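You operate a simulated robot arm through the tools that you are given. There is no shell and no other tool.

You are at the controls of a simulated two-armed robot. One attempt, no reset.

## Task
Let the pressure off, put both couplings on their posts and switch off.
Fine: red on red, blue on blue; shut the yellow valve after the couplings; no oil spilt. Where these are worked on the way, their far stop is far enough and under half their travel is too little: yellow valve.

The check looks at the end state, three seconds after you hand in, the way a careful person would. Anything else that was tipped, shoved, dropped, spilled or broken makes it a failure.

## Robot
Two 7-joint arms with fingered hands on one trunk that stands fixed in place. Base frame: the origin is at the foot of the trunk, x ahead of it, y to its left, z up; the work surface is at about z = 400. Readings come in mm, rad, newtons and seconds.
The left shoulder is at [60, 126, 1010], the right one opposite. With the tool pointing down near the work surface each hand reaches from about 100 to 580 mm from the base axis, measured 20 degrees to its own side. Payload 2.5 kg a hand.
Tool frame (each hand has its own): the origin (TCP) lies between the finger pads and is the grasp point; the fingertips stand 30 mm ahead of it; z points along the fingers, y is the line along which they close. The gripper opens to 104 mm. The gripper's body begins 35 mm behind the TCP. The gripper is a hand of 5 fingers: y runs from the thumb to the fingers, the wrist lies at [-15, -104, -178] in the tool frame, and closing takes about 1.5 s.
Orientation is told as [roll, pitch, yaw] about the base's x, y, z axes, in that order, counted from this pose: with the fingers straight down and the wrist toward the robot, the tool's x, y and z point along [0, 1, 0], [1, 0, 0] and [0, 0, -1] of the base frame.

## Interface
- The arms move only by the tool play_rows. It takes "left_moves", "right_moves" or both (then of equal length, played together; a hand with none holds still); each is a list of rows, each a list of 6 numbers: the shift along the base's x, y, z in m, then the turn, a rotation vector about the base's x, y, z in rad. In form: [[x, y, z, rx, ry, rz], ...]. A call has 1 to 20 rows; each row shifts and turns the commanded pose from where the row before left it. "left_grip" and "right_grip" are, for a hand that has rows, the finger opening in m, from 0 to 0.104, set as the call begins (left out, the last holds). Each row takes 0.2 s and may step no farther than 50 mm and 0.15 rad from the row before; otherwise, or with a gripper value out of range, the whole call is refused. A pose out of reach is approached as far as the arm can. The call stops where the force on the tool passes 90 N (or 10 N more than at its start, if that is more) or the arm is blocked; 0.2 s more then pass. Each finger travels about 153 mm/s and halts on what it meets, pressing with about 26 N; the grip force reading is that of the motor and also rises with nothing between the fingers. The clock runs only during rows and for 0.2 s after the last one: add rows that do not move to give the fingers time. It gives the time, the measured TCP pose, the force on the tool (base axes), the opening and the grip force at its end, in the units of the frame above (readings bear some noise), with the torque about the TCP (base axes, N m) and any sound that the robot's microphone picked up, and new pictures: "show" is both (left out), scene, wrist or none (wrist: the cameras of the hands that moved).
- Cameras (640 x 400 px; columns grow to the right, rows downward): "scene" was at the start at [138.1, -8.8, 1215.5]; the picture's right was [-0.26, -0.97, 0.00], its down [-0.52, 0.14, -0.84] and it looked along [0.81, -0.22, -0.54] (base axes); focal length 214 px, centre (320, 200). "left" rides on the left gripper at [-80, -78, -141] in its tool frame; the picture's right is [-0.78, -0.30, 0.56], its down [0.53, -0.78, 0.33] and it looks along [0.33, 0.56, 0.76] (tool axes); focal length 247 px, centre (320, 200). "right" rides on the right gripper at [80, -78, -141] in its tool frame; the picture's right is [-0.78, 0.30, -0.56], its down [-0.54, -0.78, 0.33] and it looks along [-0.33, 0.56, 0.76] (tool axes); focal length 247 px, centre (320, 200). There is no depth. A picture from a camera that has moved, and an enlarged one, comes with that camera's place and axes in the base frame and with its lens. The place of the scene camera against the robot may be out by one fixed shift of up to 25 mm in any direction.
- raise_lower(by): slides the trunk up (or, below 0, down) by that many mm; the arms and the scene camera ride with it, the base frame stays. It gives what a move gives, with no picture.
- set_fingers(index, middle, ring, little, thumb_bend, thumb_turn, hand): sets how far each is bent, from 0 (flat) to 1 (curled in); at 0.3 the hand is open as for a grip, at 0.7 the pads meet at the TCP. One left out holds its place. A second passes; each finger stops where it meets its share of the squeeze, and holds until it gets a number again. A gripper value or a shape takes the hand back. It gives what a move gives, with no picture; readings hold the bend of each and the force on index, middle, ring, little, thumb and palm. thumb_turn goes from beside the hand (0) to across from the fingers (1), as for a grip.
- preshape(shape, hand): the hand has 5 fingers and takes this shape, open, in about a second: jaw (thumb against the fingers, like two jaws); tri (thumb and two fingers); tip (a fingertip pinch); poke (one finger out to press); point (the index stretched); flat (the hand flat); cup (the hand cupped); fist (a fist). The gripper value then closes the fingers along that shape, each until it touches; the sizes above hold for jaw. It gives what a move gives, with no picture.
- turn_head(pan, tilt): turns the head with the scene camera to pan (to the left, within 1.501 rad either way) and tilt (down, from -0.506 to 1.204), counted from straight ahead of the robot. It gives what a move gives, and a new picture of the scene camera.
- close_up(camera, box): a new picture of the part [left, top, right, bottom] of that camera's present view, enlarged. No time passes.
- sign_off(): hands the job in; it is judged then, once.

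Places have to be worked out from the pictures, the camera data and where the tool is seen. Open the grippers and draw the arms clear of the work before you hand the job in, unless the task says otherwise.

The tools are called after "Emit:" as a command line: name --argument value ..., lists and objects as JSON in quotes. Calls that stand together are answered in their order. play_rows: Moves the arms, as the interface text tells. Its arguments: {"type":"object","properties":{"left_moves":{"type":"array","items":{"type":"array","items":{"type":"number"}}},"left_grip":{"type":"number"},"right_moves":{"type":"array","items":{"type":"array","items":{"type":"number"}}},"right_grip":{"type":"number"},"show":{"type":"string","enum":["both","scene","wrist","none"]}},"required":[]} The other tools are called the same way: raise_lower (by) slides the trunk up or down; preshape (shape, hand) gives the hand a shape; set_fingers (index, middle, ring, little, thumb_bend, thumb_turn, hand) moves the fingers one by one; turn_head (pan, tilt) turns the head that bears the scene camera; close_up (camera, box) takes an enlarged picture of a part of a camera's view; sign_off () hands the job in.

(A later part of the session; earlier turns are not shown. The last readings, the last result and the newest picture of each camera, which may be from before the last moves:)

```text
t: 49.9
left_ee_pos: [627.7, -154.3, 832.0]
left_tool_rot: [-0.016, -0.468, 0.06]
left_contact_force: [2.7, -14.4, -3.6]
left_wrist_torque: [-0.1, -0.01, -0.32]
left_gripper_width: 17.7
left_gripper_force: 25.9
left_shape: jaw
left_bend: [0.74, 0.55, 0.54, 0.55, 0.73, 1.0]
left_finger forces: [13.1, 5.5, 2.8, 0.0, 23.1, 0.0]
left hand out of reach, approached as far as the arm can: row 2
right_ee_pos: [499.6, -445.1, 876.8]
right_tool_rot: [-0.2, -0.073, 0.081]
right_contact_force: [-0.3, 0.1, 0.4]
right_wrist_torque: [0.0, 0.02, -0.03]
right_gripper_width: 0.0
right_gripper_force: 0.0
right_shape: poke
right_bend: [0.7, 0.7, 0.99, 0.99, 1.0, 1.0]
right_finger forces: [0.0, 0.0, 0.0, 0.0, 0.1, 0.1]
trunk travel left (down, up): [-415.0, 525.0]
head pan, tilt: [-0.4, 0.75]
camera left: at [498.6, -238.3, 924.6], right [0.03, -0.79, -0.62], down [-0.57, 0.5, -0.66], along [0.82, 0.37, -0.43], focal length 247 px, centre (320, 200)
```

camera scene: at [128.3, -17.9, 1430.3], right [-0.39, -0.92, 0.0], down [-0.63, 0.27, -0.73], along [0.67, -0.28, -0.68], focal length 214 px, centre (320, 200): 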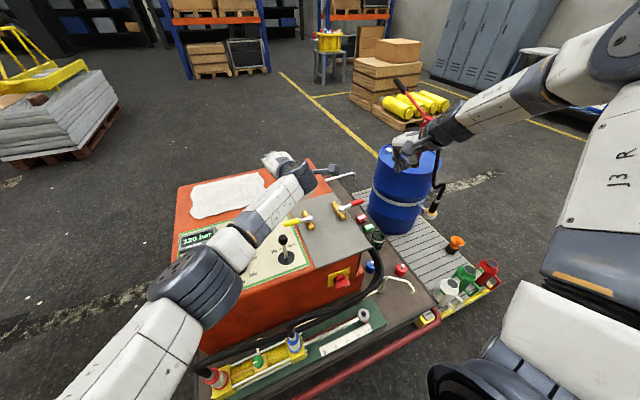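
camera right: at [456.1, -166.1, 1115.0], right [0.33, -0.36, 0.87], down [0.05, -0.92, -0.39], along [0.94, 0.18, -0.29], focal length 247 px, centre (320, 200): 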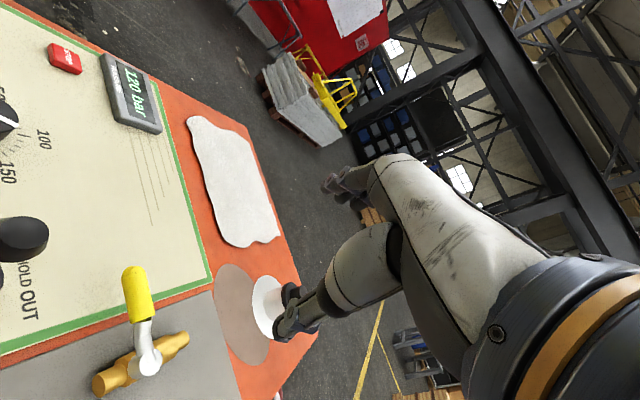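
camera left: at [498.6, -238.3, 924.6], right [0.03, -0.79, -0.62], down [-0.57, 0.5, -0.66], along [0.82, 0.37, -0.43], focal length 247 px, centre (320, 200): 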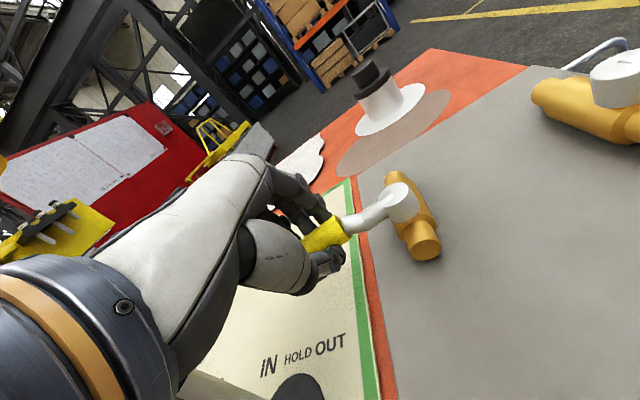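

Pulling toward the robot moves the handle with little force, so that is the opening direction. I follow the arc around the pivot.

Emit:
play_rows --left_moves '[[-0.007, -0.0026, 0, 0, 0, 0.06], [-0.0066, -0.0034, 0, 0, 0, 0.06], [-0.0063, -0.0042, 0, 0, 0, 0.06], [-0.0058, -0.0049, 0, 0, 0, 0.06], [-0.0053, -0.0055, 0, 0, 0, 0.06], [-0.0047, -0.0062, 0, 0, 0, 0.06]]' --show "both"

```text
t: 51.3
left_ee_pos: [614.5, -98.5, 831.3]
left_tool_rot: [-0.013, -0.468, 0.37]
left_contact_force: [3.4, 1.5, 3.6]
left_wrist_torque: [-0.02, 0.34, -0.14]
left_gripper_width: 14.5
left_gripper_force: 26.0
left_shape: jaw
left_bend: [0.74, 0.74, 0.6, 0.55, 0.81, 1.0]
left_finger forces: [0.0, 0.0, 0.0, 0.0, 0.0, 3.2]
left hand out of reach, approached as far as the arm can: row 1, 2, 3, 5, 6
right_ee_pos: [499.6, -442.9, 878.8]
right_tool_rot: [-0.201, -0.072, 0.079]
right_contact_force: [0.8, -0.3, -0.3]
right_wrist_torque: [0.01, 0.02, 0.0]
right_gripper_width: 0.0
right_gripper_force: 0.0
right_shape: poke
right_bend: [0.7, 0.7, 0.99, 0.99, 1.0, 1.0]
right_finger forces: [0.1, 0.0, 0.1, 0.0, 0.0, 0.1]
trunk travel left (down, up): [-415.0, 525.0]
head pan, tilt: [-0.4, 0.75]
camera scene: at [128.3, -18.0, 1210.3], right [-0.39, -0.92, 0.0], down [-0.63, 0.27, -0.73], along [0.67, -0.28, -0.68], focal length 214 px, centre (320, 200)
camera left: at [518.9, -219.7, 921.7], right [0.27, -0.74, -0.62], down [-0.69, 0.3, -0.65], along [0.67, 0.61, -0.43], focal length 247 px, centre (320, 200)
```

scene: 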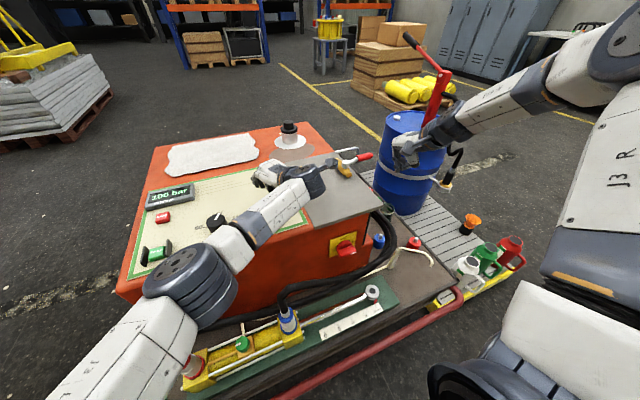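
left: 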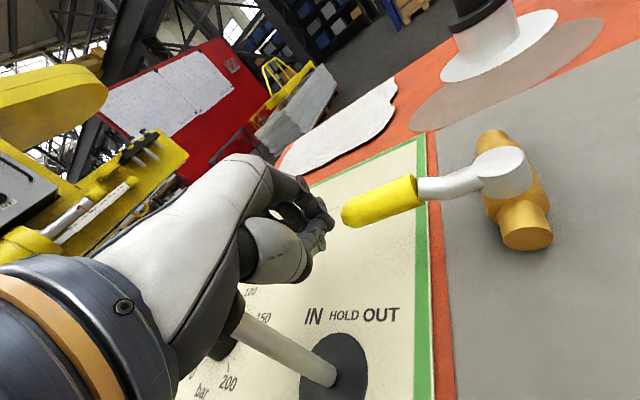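

The hand slipped off because the yaw pushed it out of reach, and it is now near the joystick. I check the display and joystick right away.

Emit:
close_up --camera "scene" --box '[130, 140, 350, 280]'

Emit:
close_up --camera "left" --box '[160, 160, 440, 400]'

```text
2.86 times, centred on (240, 210) of scene
camera zoom: at [128.3, -18.0, 1210.3], right [-0.39, -0.92, 0.0], down [-0.63, 0.27, -0.73], along [0.67, -0.28, -0.68], focal length 613 px, centre (549, 171)
```

zoom: 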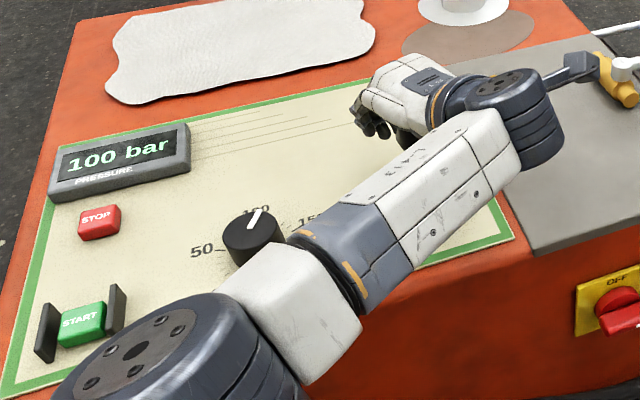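

```text
1.67 times, centred on (300, 280) of left
camera zoom: at [518.9, -219.7, 921.7], right [0.27, -0.74, -0.62], down [-0.69, 0.3, -0.65], along [0.67, 0.61, -0.43], focal length 412 px, centre (353, 67)
```

zoom: 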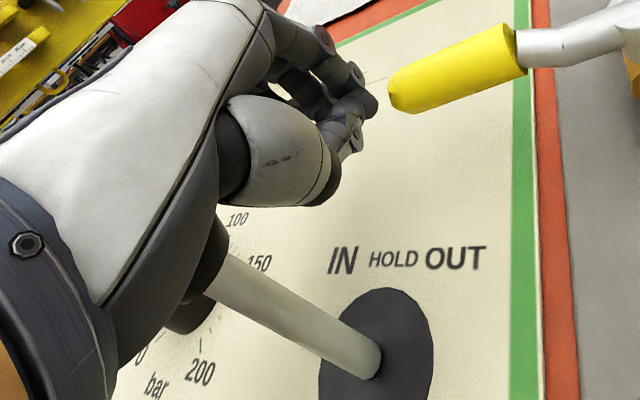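

The pressure reads 100 bar now, and the joystick still stands vertical as predicted, though the palm feels 3 N near it. I lift straight up with the trunk to get clear.

Emit:
raise_lower --by 100

Emit:
close_up --camera "scene" --box '[130, 140, 350, 280]'

Emit:
close_up --camera "left" --box '[200, 100, 640, 400]'

```text
t: 52.6
left_ee_pos: [614.6, -100.7, 929.5]
left_tool_rot: [-0.014, -0.47, 0.365]
left_contact_force: [-0.7, 0.4, -1.0]
left_wrist_torque: [-0.02, -0.01, 0.02]
left_gripper_width: 14.7
left_gripper_force: 26.1
left_shape: jaw
left_bend: [0.74, 0.74, 0.6, 0.55, 0.81, 1.0]
left_finger forces: [0.0, 0.0, 0.0, 0.0, 0.1, 0.1]
right_ee_pos: [499.5, -443.8, 976.7]
right_tool_rot: [-0.204, -0.073, 0.078]
right_contact_force: [-0.2, -0.5, 0.5]
right_wrist_torque: [0.03, 0.04, 0.0]
right_gripper_width: 0.3
right_gripper_force: 0.2
right_shape: poke
right_bend: [0.7, 0.7, 0.99, 0.99, 1.0, 1.0]
right_finger forces: [0.0, 0.1, 0.1, 0.0, 0.0, 0.0]
trunk travel left (down, up): [-515.0, 425.0]
head pan, tilt: [-0.4, 0.75]
```

```text
2.86 times, centred on (240, 210) of scene
camera zoom: at [128.3, -18.2, 1310.2], right [-0.39, -0.92, 0.0], down [-0.63, 0.27, -0.73], along [0.67, -0.28, -0.68], focal length 613 px, centre (549, 171)
```

zoom: 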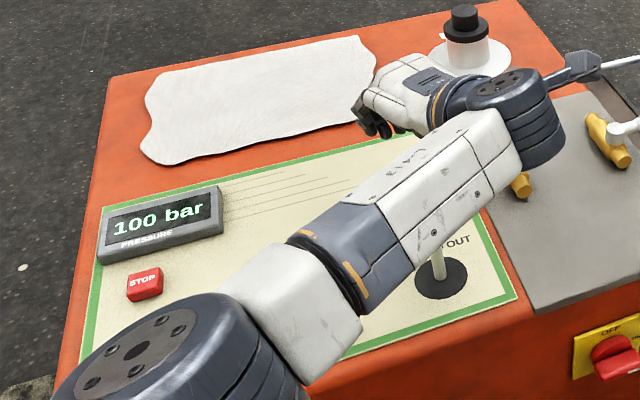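

```text
1.33 times, centred on (420, 250) of left
camera zoom: at [518.0, -220.8, 1021.9], right [0.27, -0.74, -0.62], down [-0.69, 0.3, -0.65], along [0.67, 0.6, -0.43], focal length 329 px, centre (187, 133)
```

zoom: 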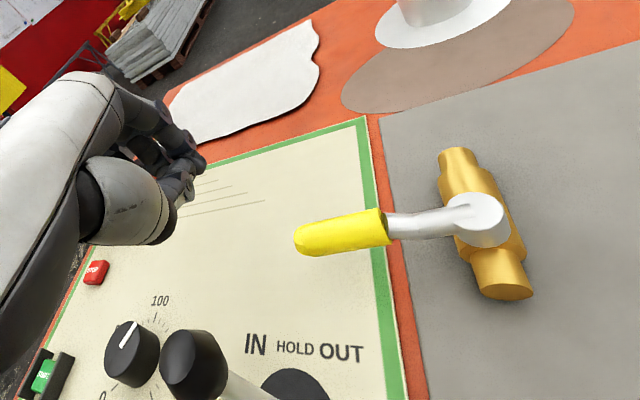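

Pressure is steady at 100 bar. I check whether the cylinder rod or joystick moved.

Emit:
close_up --camera "scene" --box '[170, 240, 450, 400]'

Emit:
close_up --camera "scene" --box '[250, 140, 410, 240]'

```text
2.29 times, centred on (310, 320) of scene
camera zoom: at [128.3, -18.2, 1310.2], right [-0.39, -0.92, 0.0], down [-0.63, 0.27, -0.73], along [0.67, -0.28, -0.68], focal length 490 px, centre (343, -74)
```

zoom: 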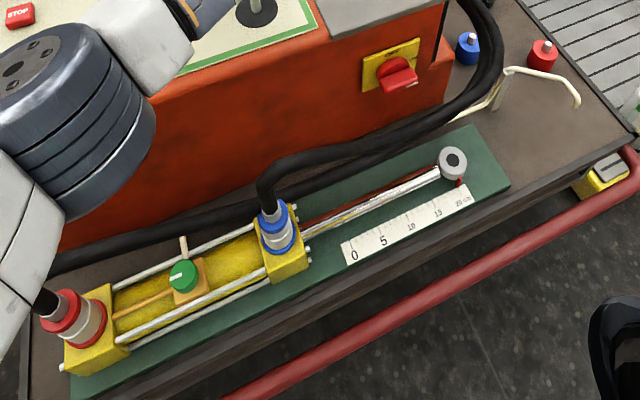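

```text
4.00 times, centred on (330, 190) of scene
camera zoom: at [128.3, -18.2, 1310.2], right [-0.39, -0.92, 0.0], down [-0.63, 0.27, -0.73], along [0.67, -0.28, -0.68], focal length 858 px, centre (280, 240)
```

zoom: 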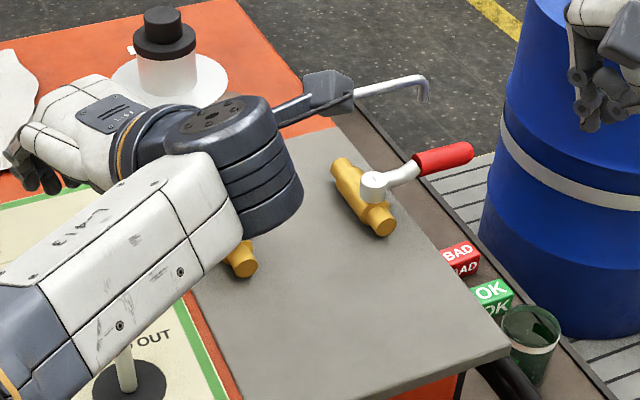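

The rod is unchanged. The handle turned only slightly before slipping out, because yawing pushed the arm out of reach. I'll keep yaw at zero and hook the handle with the fingers instead: reposition above it, thumb laid aside.

Emit:
play_rows --left_moves '[[0, 0, 0, 0, 0, -0.1], [0, -0.01, 0, 0, 0, -0.1], [0, -0.015, 0, 0, 0, -0.1], [0.008, -0.015, 0, 0, 0, -0.08], [0.009, -0.01, 0, 0, 0, 0], [0.009, 0, 0, 0, 0, 0], [0, 0, 0, 0, 0, 0]]' --show "none"

Emit:
set_fingers --hand "left" --index 0.45 --middle 0.45 --ring 0.45 --little 0.45 --thumb_bend 0.0 --thumb_turn 0.0

Emit:
close_up --camera "left" --box '[0, 0, 640, 400]'

Emit:
close_up --camera "scene" --box '[200, 100, 420, 240]'

```text
t: 54.2
left_ee_pos: [640.8, -150.9, 929.9]
left_tool_rot: [-0.014, -0.469, -0.011]
left_contact_force: [-0.4, -0.3, 0.5]
left_wrist_torque: [-0.02, -0.01, -0.01]
left_gripper_width: 14.7
left_gripper_force: 25.9
left_shape: jaw
left_bend: [0.74, 0.74, 0.6, 0.55, 0.81, 1.0]
left_finger forces: [0.0, 0.0, 0.1, 0.0, 0.0, 0.0]
right_ee_pos: [498.9, -444.5, 977.4]
right_tool_rot: [-0.202, -0.073, 0.078]
right_contact_force: [-0.3, 0.1, 0.1]
right_wrist_torque: [0.04, -0.03, 0.02]
right_gripper_width: 0.0
right_gripper_force: 0.1
right_shape: poke
right_bend: [0.7, 0.7, 0.99, 0.99, 1.0, 1.0]
right_finger forces: [0.0, 0.0, 0.0, 0.0, 0.0, 0.0]
trunk travel left (down, up): [-515.0, 425.0]
head pan, tilt: [-0.4, 0.75]
```

```text
t: 55.2
left_ee_pos: [640.8, -150.1, 930.4]
left_tool_rot: [-0.015, -0.471, -0.012]
left_contact_force: [0.7, -0.6, 0.4]
left_wrist_torque: [0.0, 0.03, 0.0]
left_gripper_width: 148.8
left_gripper_force: 0.0
left_shape: fingers
left_bend: [0.45, 0.45, 0.45, 0.45, 0.0, 0.0]
left_finger forces: [0.0, 0.1, 0.1, 0.1, 0.0, 0.1]
right_ee_pos: [499.3, -444.5, 977.9]
right_tool_rot: [-0.203, -0.073, 0.079]
right_contact_force: [0.9, 0.3, 0.1]
right_wrist_torque: [0.01, -0.03, 0.02]
right_gripper_width: 0.0
right_gripper_force: 0.0
right_shape: poke
right_bend: [0.7, 0.7, 0.99, 0.99, 1.0, 1.0]
right_finger forces: [0.0, 0.0, 0.0, 0.0, 0.0, 0.0]
trunk travel left (down, up): [-515.0, 425.0]
head pan, tilt: [-0.4, 0.75]
```

```text
1.00 times, centred on (320, 200) of left (not enlarged: the box is as wide or as high as the picture)
camera zoom: at [506.3, -226.4, 1021.7], right [-0.03, -0.78, -0.62], down [-0.53, 0.54, -0.65], along [0.85, 0.31, -0.43], focal length 247 px, centre (320, 200)
```

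zoom: 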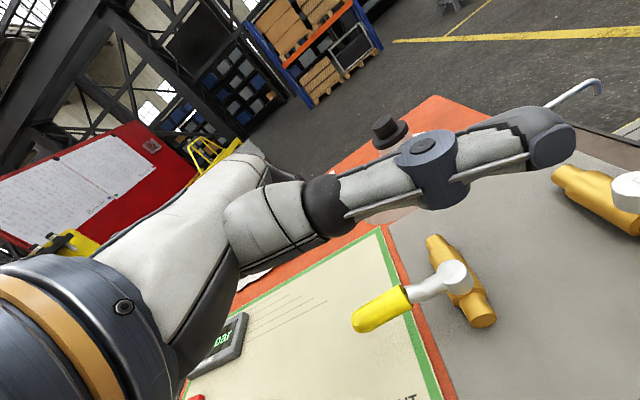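

```text
2.86 times, centred on (310, 170) of scene
camera zoom: at [128.2, -18.1, 1310.3], right [-0.39, -0.92, 0.0], down [-0.63, 0.27, -0.73], along [0.67, -0.28, -0.68], focal length 613 px, centre (349, 286)
```

zoom: 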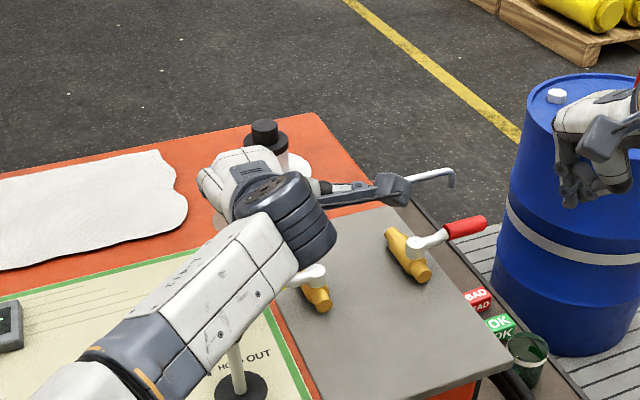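

The thumb lies well above valve height beside the hand. I lower the trunk so the fingers come down on the far side of the grip.

Emit:
raise_lower --by -70

Emit:
raise_lower --by -32

Emit:
close_up --camera "left" --box '[100, 80, 580, 380]'

Emit:
close_up --camera "right" --box '[0, 0, 320, 200]'

```text
t: 56.3
left_ee_pos: [640.3, -151.2, 860.7]
left_tool_rot: [-0.014, -0.468, -0.011]
left_contact_force: [0.1, 0.0, -0.8]
left_wrist_torque: [0.0, -0.05, 0.01]
left_gripper_width: 148.9
left_gripper_force: 0.1
left_shape: fingers
left_bend: [0.45, 0.45, 0.45, 0.45, 0.0, 0.0]
left_finger forces: [0.0, 0.1, 0.0, 0.0, 0.0, 0.0]
right_ee_pos: [497.9, -443.5, 907.2]
right_tool_rot: [-0.202, -0.075, 0.078]
right_contact_force: [0.0, 0.3, 0.3]
right_wrist_torque: [-0.04, -0.01, -0.04]
right_gripper_width: 0.2
right_gripper_force: 0.1
right_shape: poke
right_bend: [0.7, 0.7, 0.99, 0.99, 1.0, 1.0]
right_finger forces: [0.0, 0.1, 0.1, 0.0, 0.1, 0.0]
trunk travel left (down, up): [-445.0, 495.0]
head pan, tilt: [-0.4, 0.75]
```

```text
t: 57.0
left_ee_pos: [642.0, -151.1, 828.7]
left_tool_rot: [-0.015, -0.468, -0.014]
left_contact_force: [0.2, -0.3, 0.5]
left_wrist_torque: [0.0, 0.01, 0.04]
left_gripper_width: 148.9
left_gripper_force: 0.0
left_shape: fingers
left_bend: [0.45, 0.45, 0.45, 0.45, 0.0, 0.0]
left_finger forces: [0.1, 0.0, 0.0, 0.0, 0.1, 0.0]
right_ee_pos: [499.2, -443.4, 875.3]
right_tool_rot: [-0.203, -0.075, 0.079]
right_contact_force: [1.1, -0.2, -0.5]
right_wrist_torque: [0.02, -0.01, 0.01]
right_gripper_width: 0.0
right_gripper_force: 0.0
right_shape: poke
right_bend: [0.7, 0.7, 0.99, 0.99, 1.0, 1.0]
right_finger forces: [0.1, 0.0, 0.1, 0.0, 0.0, 0.0]
trunk travel left (down, up): [-413.0, 527.0]
head pan, tilt: [-0.4, 0.75]
```

```text
1.33 times, centred on (340, 230) of left
camera zoom: at [506.2, -226.4, 919.8], right [-0.03, -0.78, -0.62], down [-0.53, 0.54, -0.65], along [0.85, 0.31, -0.43], focal length 329 px, centre (293, 160)
```

zoom: 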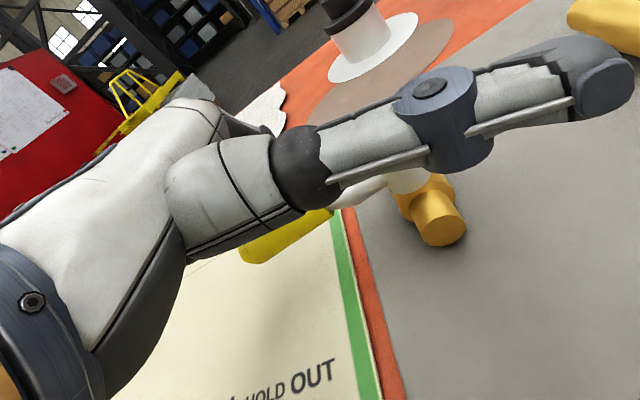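

```text
2.00 times, centred on (160, 100) of right
camera zoom: at [404.5, -343.6, 990.9], right [0.29, -0.63, 0.72], down [-0.71, -0.65, -0.28], along [0.64, -0.43, -0.64], focal length 494 px, centre (640, 400)
```

zoom: 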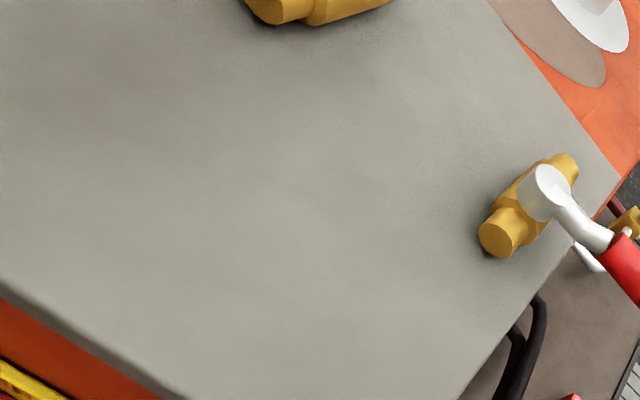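

No contact yet. I pull in along the arc in small rows, keeping the hand's orientation, and check partway.

Emit:
play_rows --left_moves '[[-0.008, 0, 0, 0, 0, 0], [-0.009, 0.0, 0, 0, 0, 0], [-0.009, 0.0, 0, 0, 0, 0], [-0.009, 0.0, 0, 0, 0, 0], [-0.0084, -0.0027, 0, 0, 0, 0], [-0.0084, -0.0027, 0, 0, 0, 0]]' --show "both"

```text
t: 58.4
left_ee_pos: [589.0, -154.5, 828.2]
left_tool_rot: [-0.015, -0.468, -0.01]
left_contact_force: [2.8, 2.2, 0.5]
left_wrist_torque: [-0.01, -0.01, 0.13]
left_gripper_width: 151.7
left_gripper_force: 1.6
left_shape: fingers
left_bend: [0.41, 0.45, 0.45, 0.45, 0.0, 0.0]
left_finger forces: [3.0, 0.0, 0.0, 0.0, 0.1, 0.1]
right_ee_pos: [498.6, -443.2, 875.6]
right_tool_rot: [-0.202, -0.074, 0.078]
right_contact_force: [0.2, 0.1, 0.4]
right_wrist_torque: [0.03, -0.01, 0.05]
right_gripper_width: 0.0
right_gripper_force: 0.0
right_shape: poke
right_bend: [0.7, 0.7, 0.99, 0.99, 1.0, 1.0]
right_finger forces: [0.0, 0.0, 0.0, 0.0, 0.0, 0.0]
trunk travel left (down, up): [-413.0, 527.0]
head pan, tilt: [-0.4, 0.75]
camera scene: at [128.5, -18.0, 1208.2], right [-0.39, -0.92, 0.0], down [-0.63, 0.27, -0.73], along [0.67, -0.28, -0.68], focal length 214 px, centre (320, 200)
camera left: at [454.8, -230.9, 920.5], right [-0.03, -0.78, -0.62], down [-0.53, 0.54, -0.65], along [0.85, 0.31, -0.43], focal length 247 px, centre (320, 200)
```

scene: 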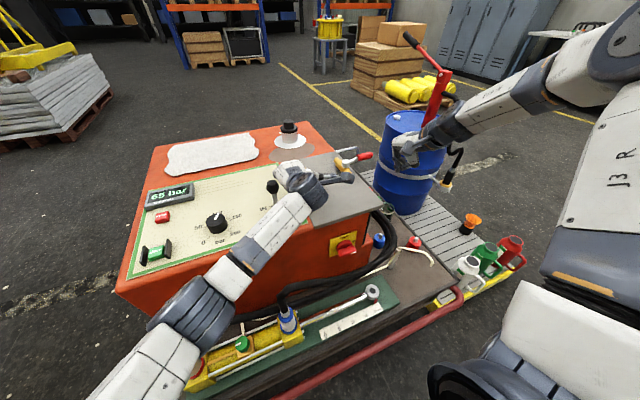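
left: 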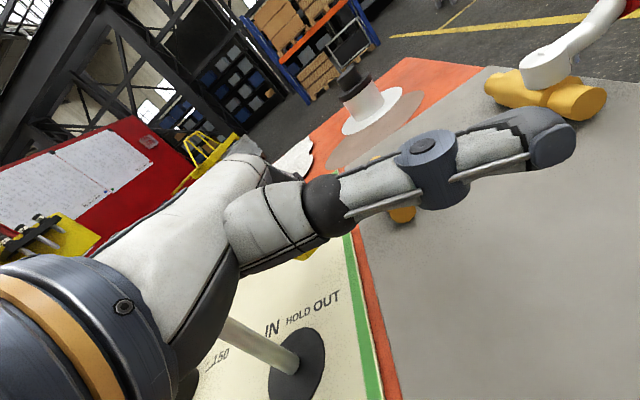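

The display now reads 65 bar and falls as the handle turns; the index finger carries about 3 N. I continue along the arc toward the far stop.

Emit:
play_rows --left_moves '[[-0.007, -0.004, 0, 0, 0, 0], [-0.007, -0.005, 0, 0, 0, 0], [-0.007, -0.006, 0, 0, 0, 0], [-0.006, -0.007, 0, 0, 0, 0], [-0.004, -0.008, 0, 0, 0, 0], [-0.004, -0.008, 0, 0, 0, 0]]' --show "both"

```text
t: 59.8
left_ee_pos: [556.6, -188.9, 827.0]
left_tool_rot: [-0.012, -0.469, -0.007]
left_contact_force: [0.7, 4.2, 0.7]
left_wrist_torque: [0.02, -0.02, 0.21]
left_gripper_width: 150.7
left_gripper_force: 2.0
left_shape: fingers
left_bend: [0.44, 0.45, 0.45, 0.45, 0.0, 0.0]
left_finger forces: [3.7, 0.1, 0.0, 0.1, 0.0, 0.0]
right_ee_pos: [499.6, -444.4, 876.0]
right_tool_rot: [-0.204, -0.073, 0.078]
right_contact_force: [-0.2, 0.6, -0.2]
right_wrist_torque: [0.0, 0.0, 0.03]
right_gripper_width: 0.0
right_gripper_force: 0.1
right_shape: poke
right_bend: [0.7, 0.7, 0.99, 0.99, 1.0, 1.0]
right_finger forces: [0.1, 0.0, 0.0, 0.1, 0.0, 0.0]
trunk travel left (down, up): [-413.0, 527.0]
head pan, tilt: [-0.4, 0.75]
camera scene: at [128.3, -17.8, 1208.2], right [-0.39, -0.92, 0.0], down [-0.63, 0.27, -0.73], along [0.67, -0.28, -0.68], focal length 214 px, centre (320, 200)
camera left: at [422.5, -266.5, 919.3], right [-0.02, -0.78, -0.62], down [-0.54, 0.53, -0.65], along [0.84, 0.32, -0.43], focal length 247 px, centre (320, 200)
```

scene: 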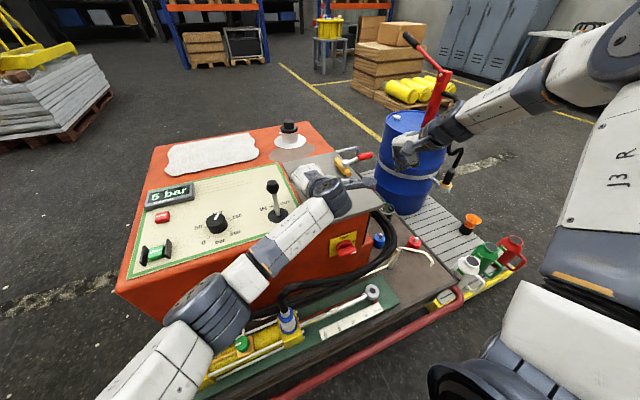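
left: 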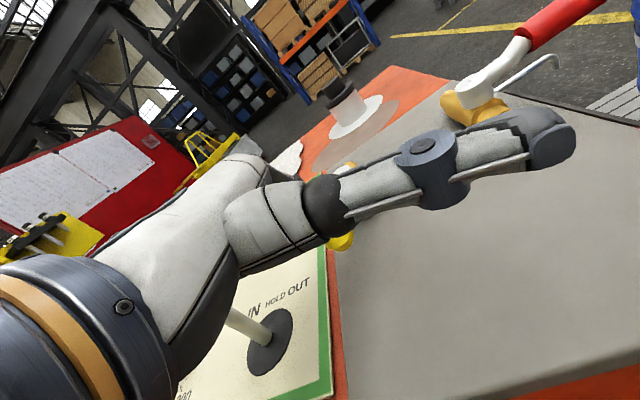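

The display shows 5 bar. I push a little further to the far stop, watching the force.

Emit:
play_rows --left_moves '[[-0.002, -0.008, 0, 0, 0, 0], [0, -0.008, 0, 0, 0, 0], [0, -0.006, 0, 0, 0, 0]]' --show "scene"

Emit:
close_up --camera "scene" --box '[130, 140, 400, 280]'

```text
t: 60.6
left_ee_pos: [554.3, -201.0, 827.0]
left_tool_rot: [-0.012, -0.468, -0.006]
left_contact_force: [-1.0, 16.6, 2.7]
left_wrist_torque: [0.06, -0.19, 0.81]
left_gripper_width: 153.8
left_gripper_force: 8.7
left_shape: fingers
left_bend: [0.43, 0.45, 0.45, 0.45, 0.0, 0.0]
left_finger forces: [16.9, 0.0, 0.0, 0.0, 0.0, 0.1]
left hand out of reach, approached as far as the arm can: row 2, 3
right_ee_pos: [499.3, -441.6, 877.1]
right_tool_rot: [-0.204, -0.074, 0.08]
right_contact_force: [0.7, 0.8, -0.1]
right_wrist_torque: [0.03, -0.02, -0.02]
right_gripper_width: 0.3
right_gripper_force: 0.0
right_shape: poke
right_bend: [0.7, 0.7, 0.99, 0.99, 1.0, 1.0]
right_finger forces: [0.0, 0.1, 0.0, 0.1, 0.0, 0.1]
trunk travel left (down, up): [-413.0, 527.0]
head pan, tilt: [-0.4, 0.75]
camera scene: at [127.8, -16.7, 1208.4], right [-0.39, -0.92, 0.0], down [-0.63, 0.26, -0.73], along [0.67, -0.29, -0.68], focal length 214 px, centre (320, 200)
```

scene: 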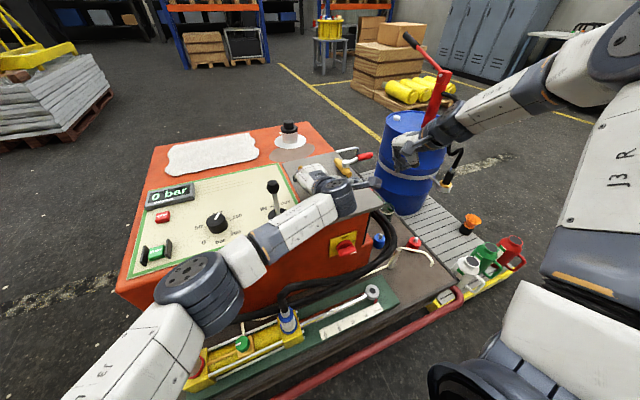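

```text
2.37 times, centred on (265, 210) of scene
camera zoom: at [127.8, -16.7, 1208.4], right [-0.39, -0.92, 0.0], down [-0.63, 0.26, -0.73], along [0.67, -0.29, -0.68], focal length 508 px, centre (450, 176)
```

zoom: 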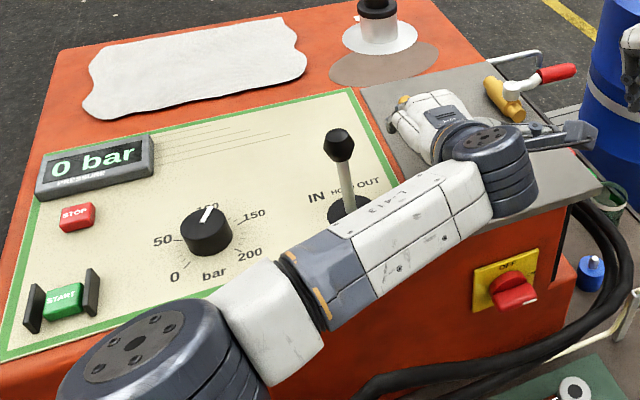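

Pressure is 0 bar and the handle is on its far stop. I release it, then lift clear.

Emit:
play_rows --left_moves '[[0, 0.01, 0, 0, 0, 0], [0.003, 0.008, 0, 0, 0, 0], [0, 0, 0, 0, 0, 0]]' --show "none"

Emit:
raise_lower --by 150

Emit:
close_up --camera "left" --box '[0, 0, 640, 400]'

Emit:
close_up --camera "scene" --box '[120, 130, 440, 330]'

```text
t: 61.4
left_ee_pos: [554.4, -186.5, 827.1]
left_tool_rot: [-0.016, -0.469, -0.016]
left_contact_force: [0.3, -0.1, 0.0]
left_wrist_torque: [0.0, 0.02, -0.04]
left_gripper_width: 149.1
left_gripper_force: 0.1
left_shape: fingers
left_bend: [0.45, 0.45, 0.45, 0.45, 0.0, 0.0]
left_finger forces: [0.1, 0.0, 0.0, 0.0, 0.0, 0.0]
right_ee_pos: [498.8, -444.1, 876.0]
right_tool_rot: [-0.203, -0.075, 0.077]
right_contact_force: [0.0, -0.5, -0.1]
right_wrist_torque: [0.02, 0.01, 0.0]
right_gripper_width: 0.0
right_gripper_force: 0.0
right_shape: poke
right_bend: [0.7, 0.7, 0.99, 0.99, 1.0, 1.0]
right_finger forces: [0.0, 0.1, 0.1, 0.0, 0.1, 0.1]
trunk travel left (down, up): [-413.0, 527.0]
head pan, tilt: [-0.4, 0.75]
```

```text
t: 63.2
left_ee_pos: [555.7, -186.3, 977.5]
left_tool_rot: [-0.015, -0.467, -0.013]
left_contact_force: [-0.3, 0.0, 0.0]
left_wrist_torque: [0.0, 0.02, -0.05]
left_gripper_width: 148.8
left_gripper_force: 0.1
left_shape: fingers
left_bend: [0.45, 0.45, 0.45, 0.45, 0.0, 0.0]
left_finger forces: [0.0, 0.0, 0.1, 0.0, 0.1, 0.0]
right_ee_pos: [499.0, -444.1, 1024.3]
right_tool_rot: [-0.203, -0.073, 0.078]
right_contact_force: [-0.1, -0.1, -0.8]
right_wrist_torque: [0.0, 0.04, -0.01]
right_gripper_width: 0.0
right_gripper_force: 0.1
right_shape: poke
right_bend: [0.7, 0.7, 0.99, 0.99, 1.0, 1.0]
right_finger forces: [0.0, 0.0, 0.1, 0.1, 0.0, 0.0]
trunk travel left (down, up): [-563.0, 377.0]
head pan, tilt: [-0.4, 0.75]
```

```text
1.00 times, centred on (320, 200) of left (not enlarged: the box is as wide or as high as the picture)
camera zoom: at [421.1, -261.7, 1068.9], right [-0.03, -0.78, -0.62], down [-0.53, 0.54, -0.65], along [0.85, 0.31, -0.43], focal length 247 px, centre (320, 200)
```

zoom: 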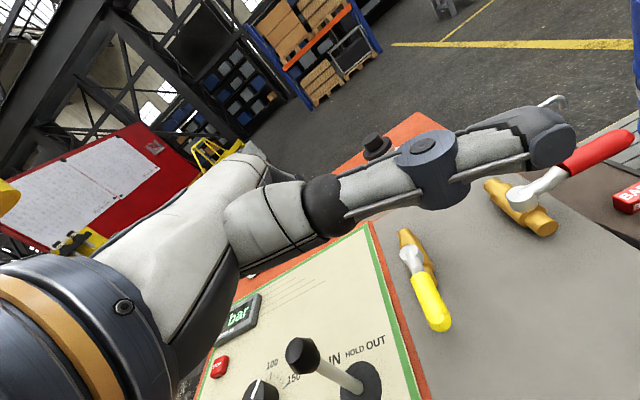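

```text
2.00 times, centred on (280, 230) of scene
camera zoom: at [128.3, -18.2, 1358.2], right [-0.39, -0.92, 0.0], down [-0.63, 0.27, -0.73], along [0.67, -0.28, -0.68], focal length 429 px, centre (400, 140)
```

zoom: 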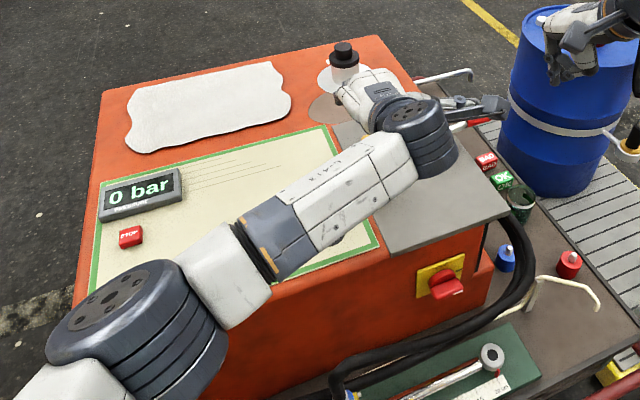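

The yellow valve is open and the pressure is 0 bar. Now I move the left hand back over to the front-left, above the red coupling, to see it from close.

Emit:
play_rows --left_moves '[[0, 0.04, 0.02, 0, 0.117, 0], [0, 0.04, 0.02, 0, 0.117, 0], [-0.01, 0.04, 0, 0, 0.117, 0], [-0.02, 0.04, 0, 0, 0.117, 0], [-0.025, 0.04, 0, 0, 0, 0], [-0.025, 0.04, 0, 0, 0, 0], [-0.03, 0.035, 0, 0, 0, 0], [-0.03, 0.035, 0, 0, 0, 0], [-0.03, 0.03, 0, 0, 0, 0], [-0.03, 0.03, 0, 0, 0, 0]]' --left_grip 0.104 --show "both"

```text
t: 65.4
left_ee_pos: [362.7, 186.9, 1020.0]
left_tool_rot: [-0.02, 0.0, -0.012]
left_contact_force: [0.0, 0.4, 0.7]
left_wrist_torque: [0.01, 0.0, 0.01]
left_gripper_width: 103.7
left_gripper_force: 0.0
left_shape: jaw
left_bend: [0.3, 0.3, 0.3, 0.3, 0.3, 0.97]
left_finger forces: [0.0, 0.0, 0.0, 0.1, 0.0, 0.0]
left hand out of reach, approached as far as the arm can: row 10
right_ee_pos: [498.8, -443.2, 1026.0]
right_tool_rot: [-0.201, -0.072, 0.078]
right_contact_force: [-0.1, 0.9, -0.1]
right_wrist_torque: [-0.01, 0.0, 0.02]
right_gripper_width: 0.2
right_gripper_force: 0.1
right_shape: poke
right_bend: [0.7, 0.7, 0.99, 0.99, 1.0, 1.0]
right_finger forces: [0.0, 0.0, 0.0, 0.0, 0.1, 0.1]
trunk travel left (down, up): [-563.0, 377.0]
head pan, tilt: [-0.4, 0.75]
camera scene: at [128.2, -17.9, 1358.3], right [-0.39, -0.92, 0.0], down [-0.63, 0.27, -0.73], along [0.67, -0.28, -0.68], focal length 214 px, centre (320, 200)
camera left: at [284.5, 110.2, 1161.6], right [-0.31, -0.78, -0.54], down [-0.77, 0.54, -0.34], along [0.56, 0.31, -0.77], focal length 247 px, centre (320, 200)
```

scene: 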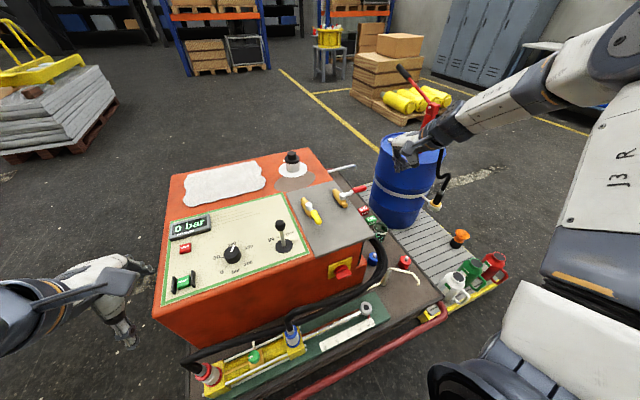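
left: 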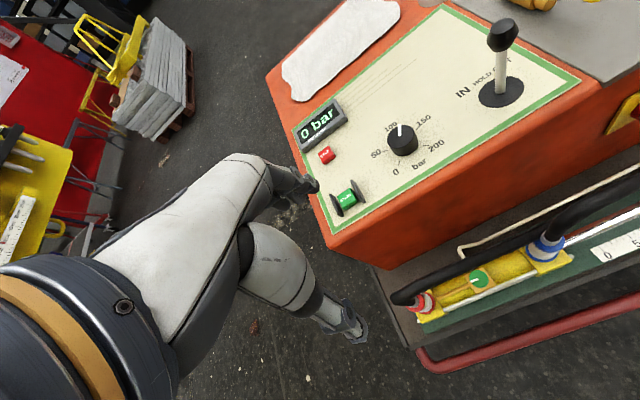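

The red and blue couplings are now visible from the left wrist camera. I zoom on them, and turn the head for the posts.

Emit:
close_up --camera "left" --box '[380, 210, 600, 350]'

Emit:
close_up --camera "scene" --box '[180, 310, 320, 400]'

Emit:
close_up --camera "scene" --box '[320, 230, 460, 330]'

Emit:
close_up --camera "right" --box '[0, 0, 640, 400]'

```text
2.86 times, centred on (490, 280) of left
camera zoom: at [284.5, 110.2, 1161.6], right [-0.31, -0.78, -0.54], down [-0.77, 0.54, -0.34], along [0.56, 0.31, -0.77], focal length 706 px, centre (-166, -29)
```

zoom: 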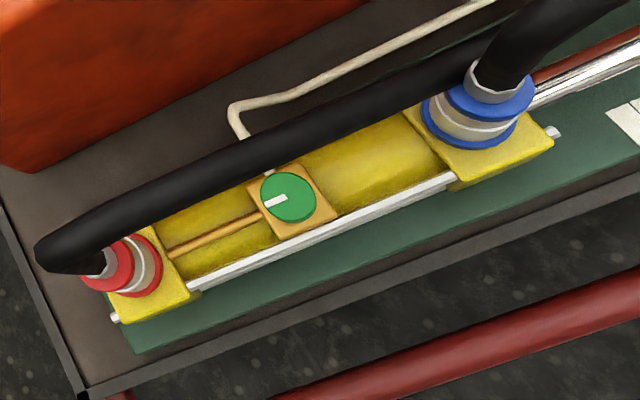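

```text
4.44 times, centred on (250, 355) of scene
camera zoom: at [128.2, -17.9, 1358.3], right [-0.39, -0.92, 0.0], down [-0.63, 0.27, -0.73], along [0.67, -0.28, -0.68], focal length 953 px, centre (631, -489)
```

zoom: 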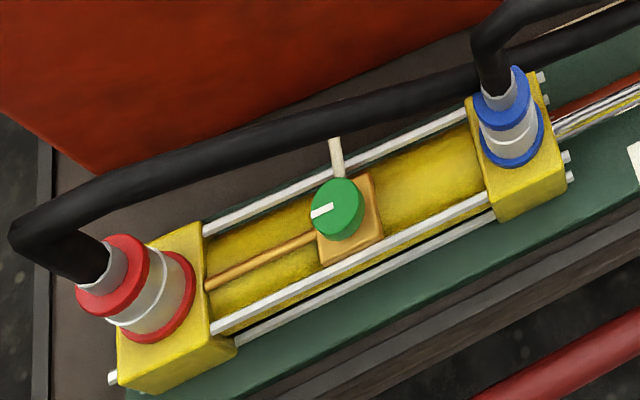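

```text
4.00 times, centred on (390, 280) of scene
camera zoom: at [128.2, -17.9, 1358.3], right [-0.39, -0.92, 0.0], down [-0.63, 0.27, -0.73], along [0.67, -0.28, -0.68], focal length 858 px, centre (40, -120)
```

zoom: 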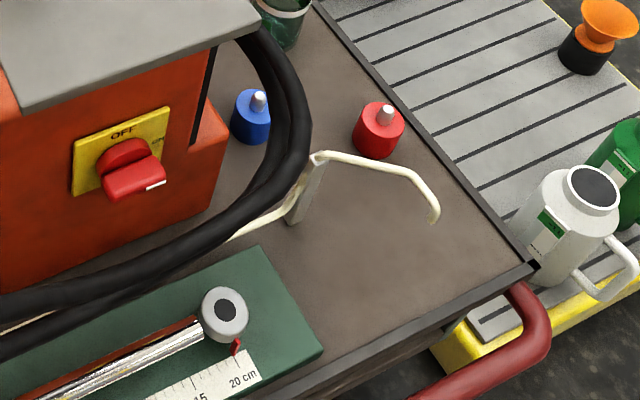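

```text
1.00 times, centred on (320, 200) of right (not enlarged: the box is as wide or as high as the picture)
camera zoom: at [404.6, -343.5, 1141.0], right [0.29, -0.63, 0.72], down [-0.71, -0.65, -0.28], along [0.64, -0.43, -0.64], focal length 247 px, centre (320, 200)
```

zoom: 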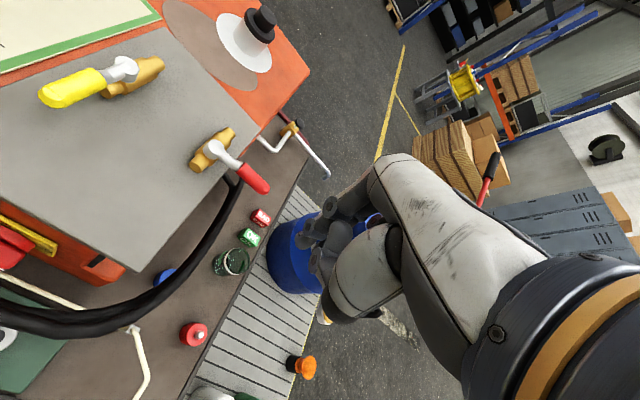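

With the corrected scene shift I place the red coupling near (343,223,528) and the blue near (339,-30,528); posts are near (468,-605) and (535,-475). I move the left arm up and aside, open the right hand in jaw shape, and swing the right hand round to face forward in front of the cylinder.

Emit:
preshape --hand "right" --shape "jaw"

Emit:
play_rows --right_moves '[[-0.025, 0.01, -0.01, 0, 0, 0.14], [-0.025, 0.01, -0.01, 0, 0, 0.14], [-0.025, 0.01, -0.01, 0, 0, 0.14], [-0.025, 0.01, -0.01, 0, 0, 0.14], [-0.025, 0.01, -0.01, 0, 0, 0.14], [-0.025, 0.01, -0.01, 0, 0, 0.14], [-0.025, 0.01, -0.01, 0, 0, 0.14], [-0.025, 0.01, -0.01, 0, 0, 0.14]]' --left_moves '[[0, 0.02, 0.01, 0, 0, 0], [0, 0.02, 0.01, 0, 0, 0], [0, 0.02, 0.01, 0, 0, 0], [0, 0.02, 0.01, 0, 0, 0], [0, 0.02, 0.01, 0, 0, 0], [0, 0.02, 0.01, 0, 0, 0], [0, 0.02, 0.01, 0, 0, 0], [0, 0.02, 0.01, 0, 0, 0]]' --show "scene"

```text
t: 66.3
left_ee_pos: [363.9, 186.8, 1019.5]
left_tool_rot: [-0.019, 0.0, -0.013]
left_contact_force: [-0.1, 0.4, -0.5]
left_wrist_torque: [0.02, 0.0, 0.0]
left_gripper_width: 103.7
left_gripper_force: 0.1
left_shape: jaw
left_bend: [0.3, 0.3, 0.3, 0.3, 0.3, 0.97]
left_finger forces: [0.0, 0.0, 0.0, 0.0, 0.1, 0.0]
right_ee_pos: [500.2, -442.9, 1025.3]
right_tool_rot: [-0.203, -0.074, 0.078]
right_contact_force: [-0.3, 0.3, -0.7]
right_wrist_torque: [-0.04, 0.0, 0.03]
right_gripper_width: 103.8
right_gripper_force: 0.0
right_shape: jaw
right_bend: [0.3, 0.3, 0.3, 0.3, 0.3, 0.98]
right_finger forces: [0.0, 0.1, 0.0, 0.0, 0.1, 0.1]
trunk travel left (down, up): [-563.0, 377.0]
head pan, tilt: [-0.4, 0.75]
```

```text
t: 67.7
left_ee_pos: [365.3, 301.5, 1077.2]
left_tool_rot: [-0.02, -0.003, -0.013]
left_contact_force: [-0.3, 0.2, -0.3]
left_wrist_torque: [-0.06, -0.02, 0.03]
left_gripper_width: 103.9
left_gripper_force: 0.1
left_shape: jaw
left_bend: [0.3, 0.3, 0.3, 0.3, 0.3, 0.97]
left_finger forces: [0.0, 0.0, 0.0, 0.0, 0.0, 0.0]
right_ee_pos: [319.9, -384.7, 920.5]
right_tool_rot: [-0.071, 0.026, 0.881]
right_contact_force: [0.4, -0.1, 0.3]
right_wrist_torque: [0.02, 0.0, 0.01]
right_gripper_width: 104.2
right_gripper_force: 0.0
right_shape: jaw
right_bend: [0.3, 0.3, 0.3, 0.3, 0.3, 0.98]
right_finger forces: [0.1, 0.0, 0.0, 0.1, 0.1, 0.0]
trunk travel left (down, up): [-563.0, 377.0]
head pan, tilt: [-0.4, 0.75]
stopped in row 6 (right hand): the arm was blocked; the commanded pose is now the measured one
camera scene: at [128.3, -18.2, 1358.2], right [-0.39, -0.92, 0.0], down [-0.63, 0.27, -0.73], along [0.67, -0.28, -0.68], focal length 214 px, centre (320, 200)
```

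scene: 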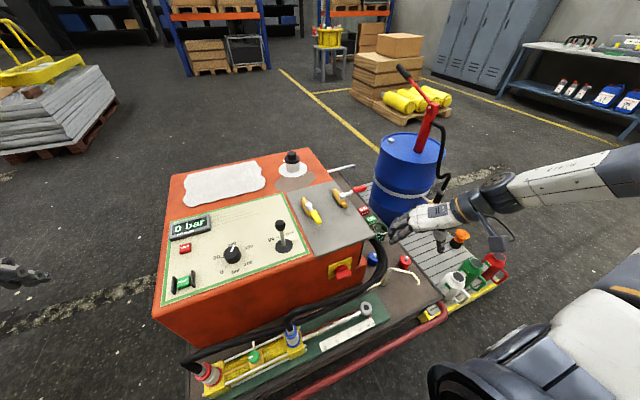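

The right arm was blocked in row 6; I look at its posture.

Emit:
turn_head --pan -1.1 --tilt 0.7

```text
t: 68.8
left_ee_pos: [364.6, 299.3, 1075.9]
left_tool_rot: [-0.019, -0.002, -0.013]
left_contact_force: [-0.1, -0.4, 0.1]
left_wrist_torque: [-0.02, -0.03, 0.04]
left_gripper_width: 104.1
left_gripper_force: 0.0
left_shape: jaw
left_bend: [0.3, 0.3, 0.3, 0.3, 0.3, 0.97]
left_finger forces: [0.0, 0.1, 0.0, 0.0, 0.0, 0.0]
right_ee_pos: [320.6, -385.9, 921.9]
right_tool_rot: [-0.071, 0.026, 0.88]
right_contact_force: [-0.3, -1.2, 0.3]
right_wrist_torque: [0.01, -0.02, -0.01]
right_gripper_width: 104.1
right_gripper_force: 0.1
right_shape: jaw
right_bend: [0.3, 0.3, 0.3, 0.3, 0.3, 0.98]
right_finger forces: [0.1, 0.1, 0.0, 0.1, 0.0, 0.0]
trunk travel left (down, up): [-563.0, 377.0]
head pan, tilt: [-1.1, 0.7]
camera scene: at [90.5, -61.6, 1362.5], right [-0.89, -0.45, 0.0], down [-0.29, 0.57, -0.76], along [0.35, -0.68, -0.64], focal length 214 px, centre (320, 200)
```

scene: 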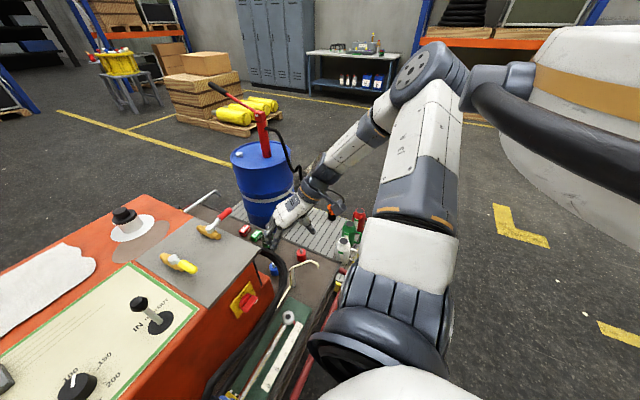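

Something big and white stands beside the right elbow. I look further right to identify it.

Emit:
turn_head --pan -1.5 --tilt 0.3

```text
t: 69.6
left_ee_pos: [364.8, 299.1, 1077.4]
left_tool_rot: [-0.02, -0.001, -0.014]
left_contact_force: [0.1, -1.0, 0.2]
left_wrist_torque: [-0.01, 0.0, 0.01]
left_gripper_width: 104.1
left_gripper_force: 0.0
left_shape: jaw
left_bend: [0.3, 0.3, 0.3, 0.3, 0.3, 0.97]
left_finger forces: [0.0, 0.0, 0.1, 0.1, 0.1, 0.1]
right_ee_pos: [321.1, -385.0, 922.2]
right_tool_rot: [-0.071, 0.025, 0.882]
right_contact_force: [-0.3, 0.8, -0.2]
right_wrist_torque: [0.02, -0.01, 0.02]
right_gripper_width: 104.0
right_gripper_force: 0.1
right_shape: jaw
right_bend: [0.3, 0.3, 0.3, 0.3, 0.3, 0.98]
right_finger forces: [0.0, 0.0, 0.0, 0.0, 0.1, 0.0]
trunk travel left (down, up): [-563.0, 377.0]
head pan, tilt: [-1.499, 0.3]
camera scene: at [58.7, -79.0, 1398.5], right [-1.0, -0.07, 0.0], down [-0.02, 0.3, -0.95], along [0.07, -0.95, -0.3], focal length 214 px, centre (320, 200)
```

scene: 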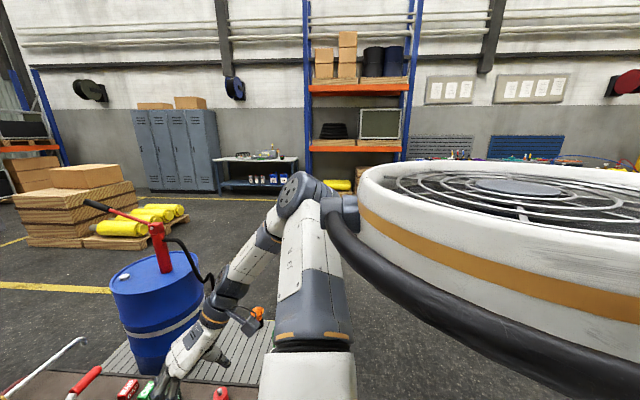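

It is the robot's own back unit; the elbow ran into it because the hand is too high and close. I lower the hand so the elbow comes down and forward, then continue the turn.

Emit:
play_rows --right_moves '[[0.01, 0.0, -0.035, 0, 0, 0], [0.01, 0.0, -0.04, 0, 0, 0], [0.0, 0.0, -0.04, 0, 0, 0], [0.0, 0.0, -0.04, 0, 0, 0], [0.0, 0.0, -0.04, 0, 0, 0]]' --show "scene"

```text
t: 70.8
left_ee_pos: [365.9, 299.9, 1077.5]
left_tool_rot: [-0.02, -0.003, -0.012]
left_contact_force: [0.7, -0.8, -0.4]
left_wrist_torque: [-0.02, 0.02, -0.03]
left_gripper_width: 103.9
left_gripper_force: 0.1
left_shape: jaw
left_bend: [0.3, 0.3, 0.3, 0.3, 0.3, 0.97]
left_finger forces: [0.1, 0.0, 0.0, 0.0, 0.0, 0.0]
right_ee_pos: [298.2, -398.9, 776.6]
right_tool_rot: [-0.079, 0.02, 0.88]
right_contact_force: [0.3, 0.0, -0.3]
right_wrist_torque: [-0.01, 0.02, 0.0]
right_gripper_width: 104.0
right_gripper_force: 0.0
right_shape: jaw
right_bend: [0.3, 0.3, 0.3, 0.3, 0.3, 0.97]
right_finger forces: [0.0, 0.0, 0.1, 0.0, 0.1, 0.1]
right hand out of reach, approached as far as the arm can: row 4, 5
trunk travel left (down, up): [-563.0, 377.0]
head pan, tilt: [-1.499, 0.3]
camera scene: at [58.8, -79.0, 1398.6], right [-1.0, -0.07, 0.0], down [-0.02, 0.29, -0.96], along [0.07, -0.95, -0.3], focal length 214 px, centre (320, 200)
```

scene: 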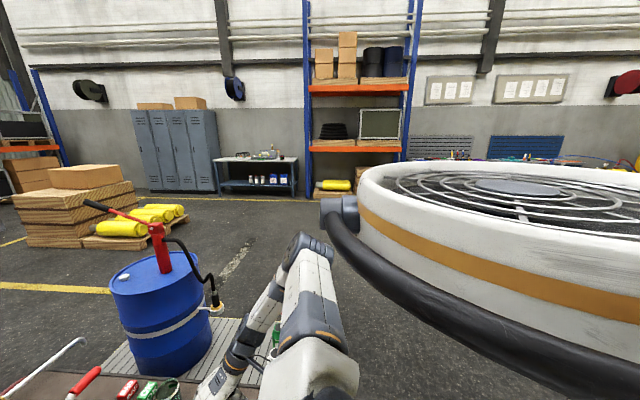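

The elbow is lower now. I continue turning (yaw) while moving inward.

Emit:
play_rows --right_moves '[[0.0, 0.03, 0, 0, 0, 0.12], [0.0, 0.03, 0, 0, 0, 0.12], [0, 0.03, 0, 0, 0, 0.12], [0.0, 0.03, 0, 0, 0, 0.12], [0.0, 0.03, 0, 0, 0, 0.12], [0, 0, 0, 0, 0, 0]]' --show "scene"

```text
t: 72.2
left_ee_pos: [364.4, 298.2, 1078.3]
left_tool_rot: [-0.021, -0.003, -0.012]
left_contact_force: [0.3, -0.8, 0.6]
left_wrist_torque: [0.02, 0.0, -0.02]
left_gripper_width: 104.0
left_gripper_force: 0.0
left_shape: jaw
left_bend: [0.3, 0.3, 0.3, 0.3, 0.3, 0.97]
left_finger forces: [0.0, 0.0, 0.1, 0.0, 0.1, 0.0]
right_ee_pos: [312.2, -280.9, 784.5]
right_tool_rot: [-0.076, 0.027, 1.403]
right_contact_force: [0.4, 0.6, -0.4]
right_wrist_torque: [0.01, 0.0, 0.0]
right_gripper_width: 103.8
right_gripper_force: 0.0
right_shape: jaw
right_bend: [0.3, 0.3, 0.3, 0.3, 0.3, 0.97]
right_finger forces: [0.0, 0.0, 0.0, 0.0, 0.0, 0.1]
right hand out of reach, approached as far as the arm can: row 4, 5
trunk travel left (down, up): [-563.0, 377.0]
head pan, tilt: [-1.499, 0.3]
camera scene: at [58.6, -78.9, 1398.6], right [-1.0, -0.07, 0.0], down [-0.02, 0.29, -0.96], along [0.07, -0.95, -0.3], focal length 214 px, centre (320, 200)
```

scene: 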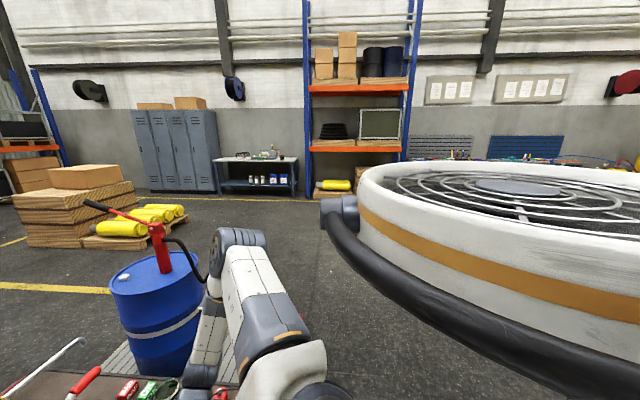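

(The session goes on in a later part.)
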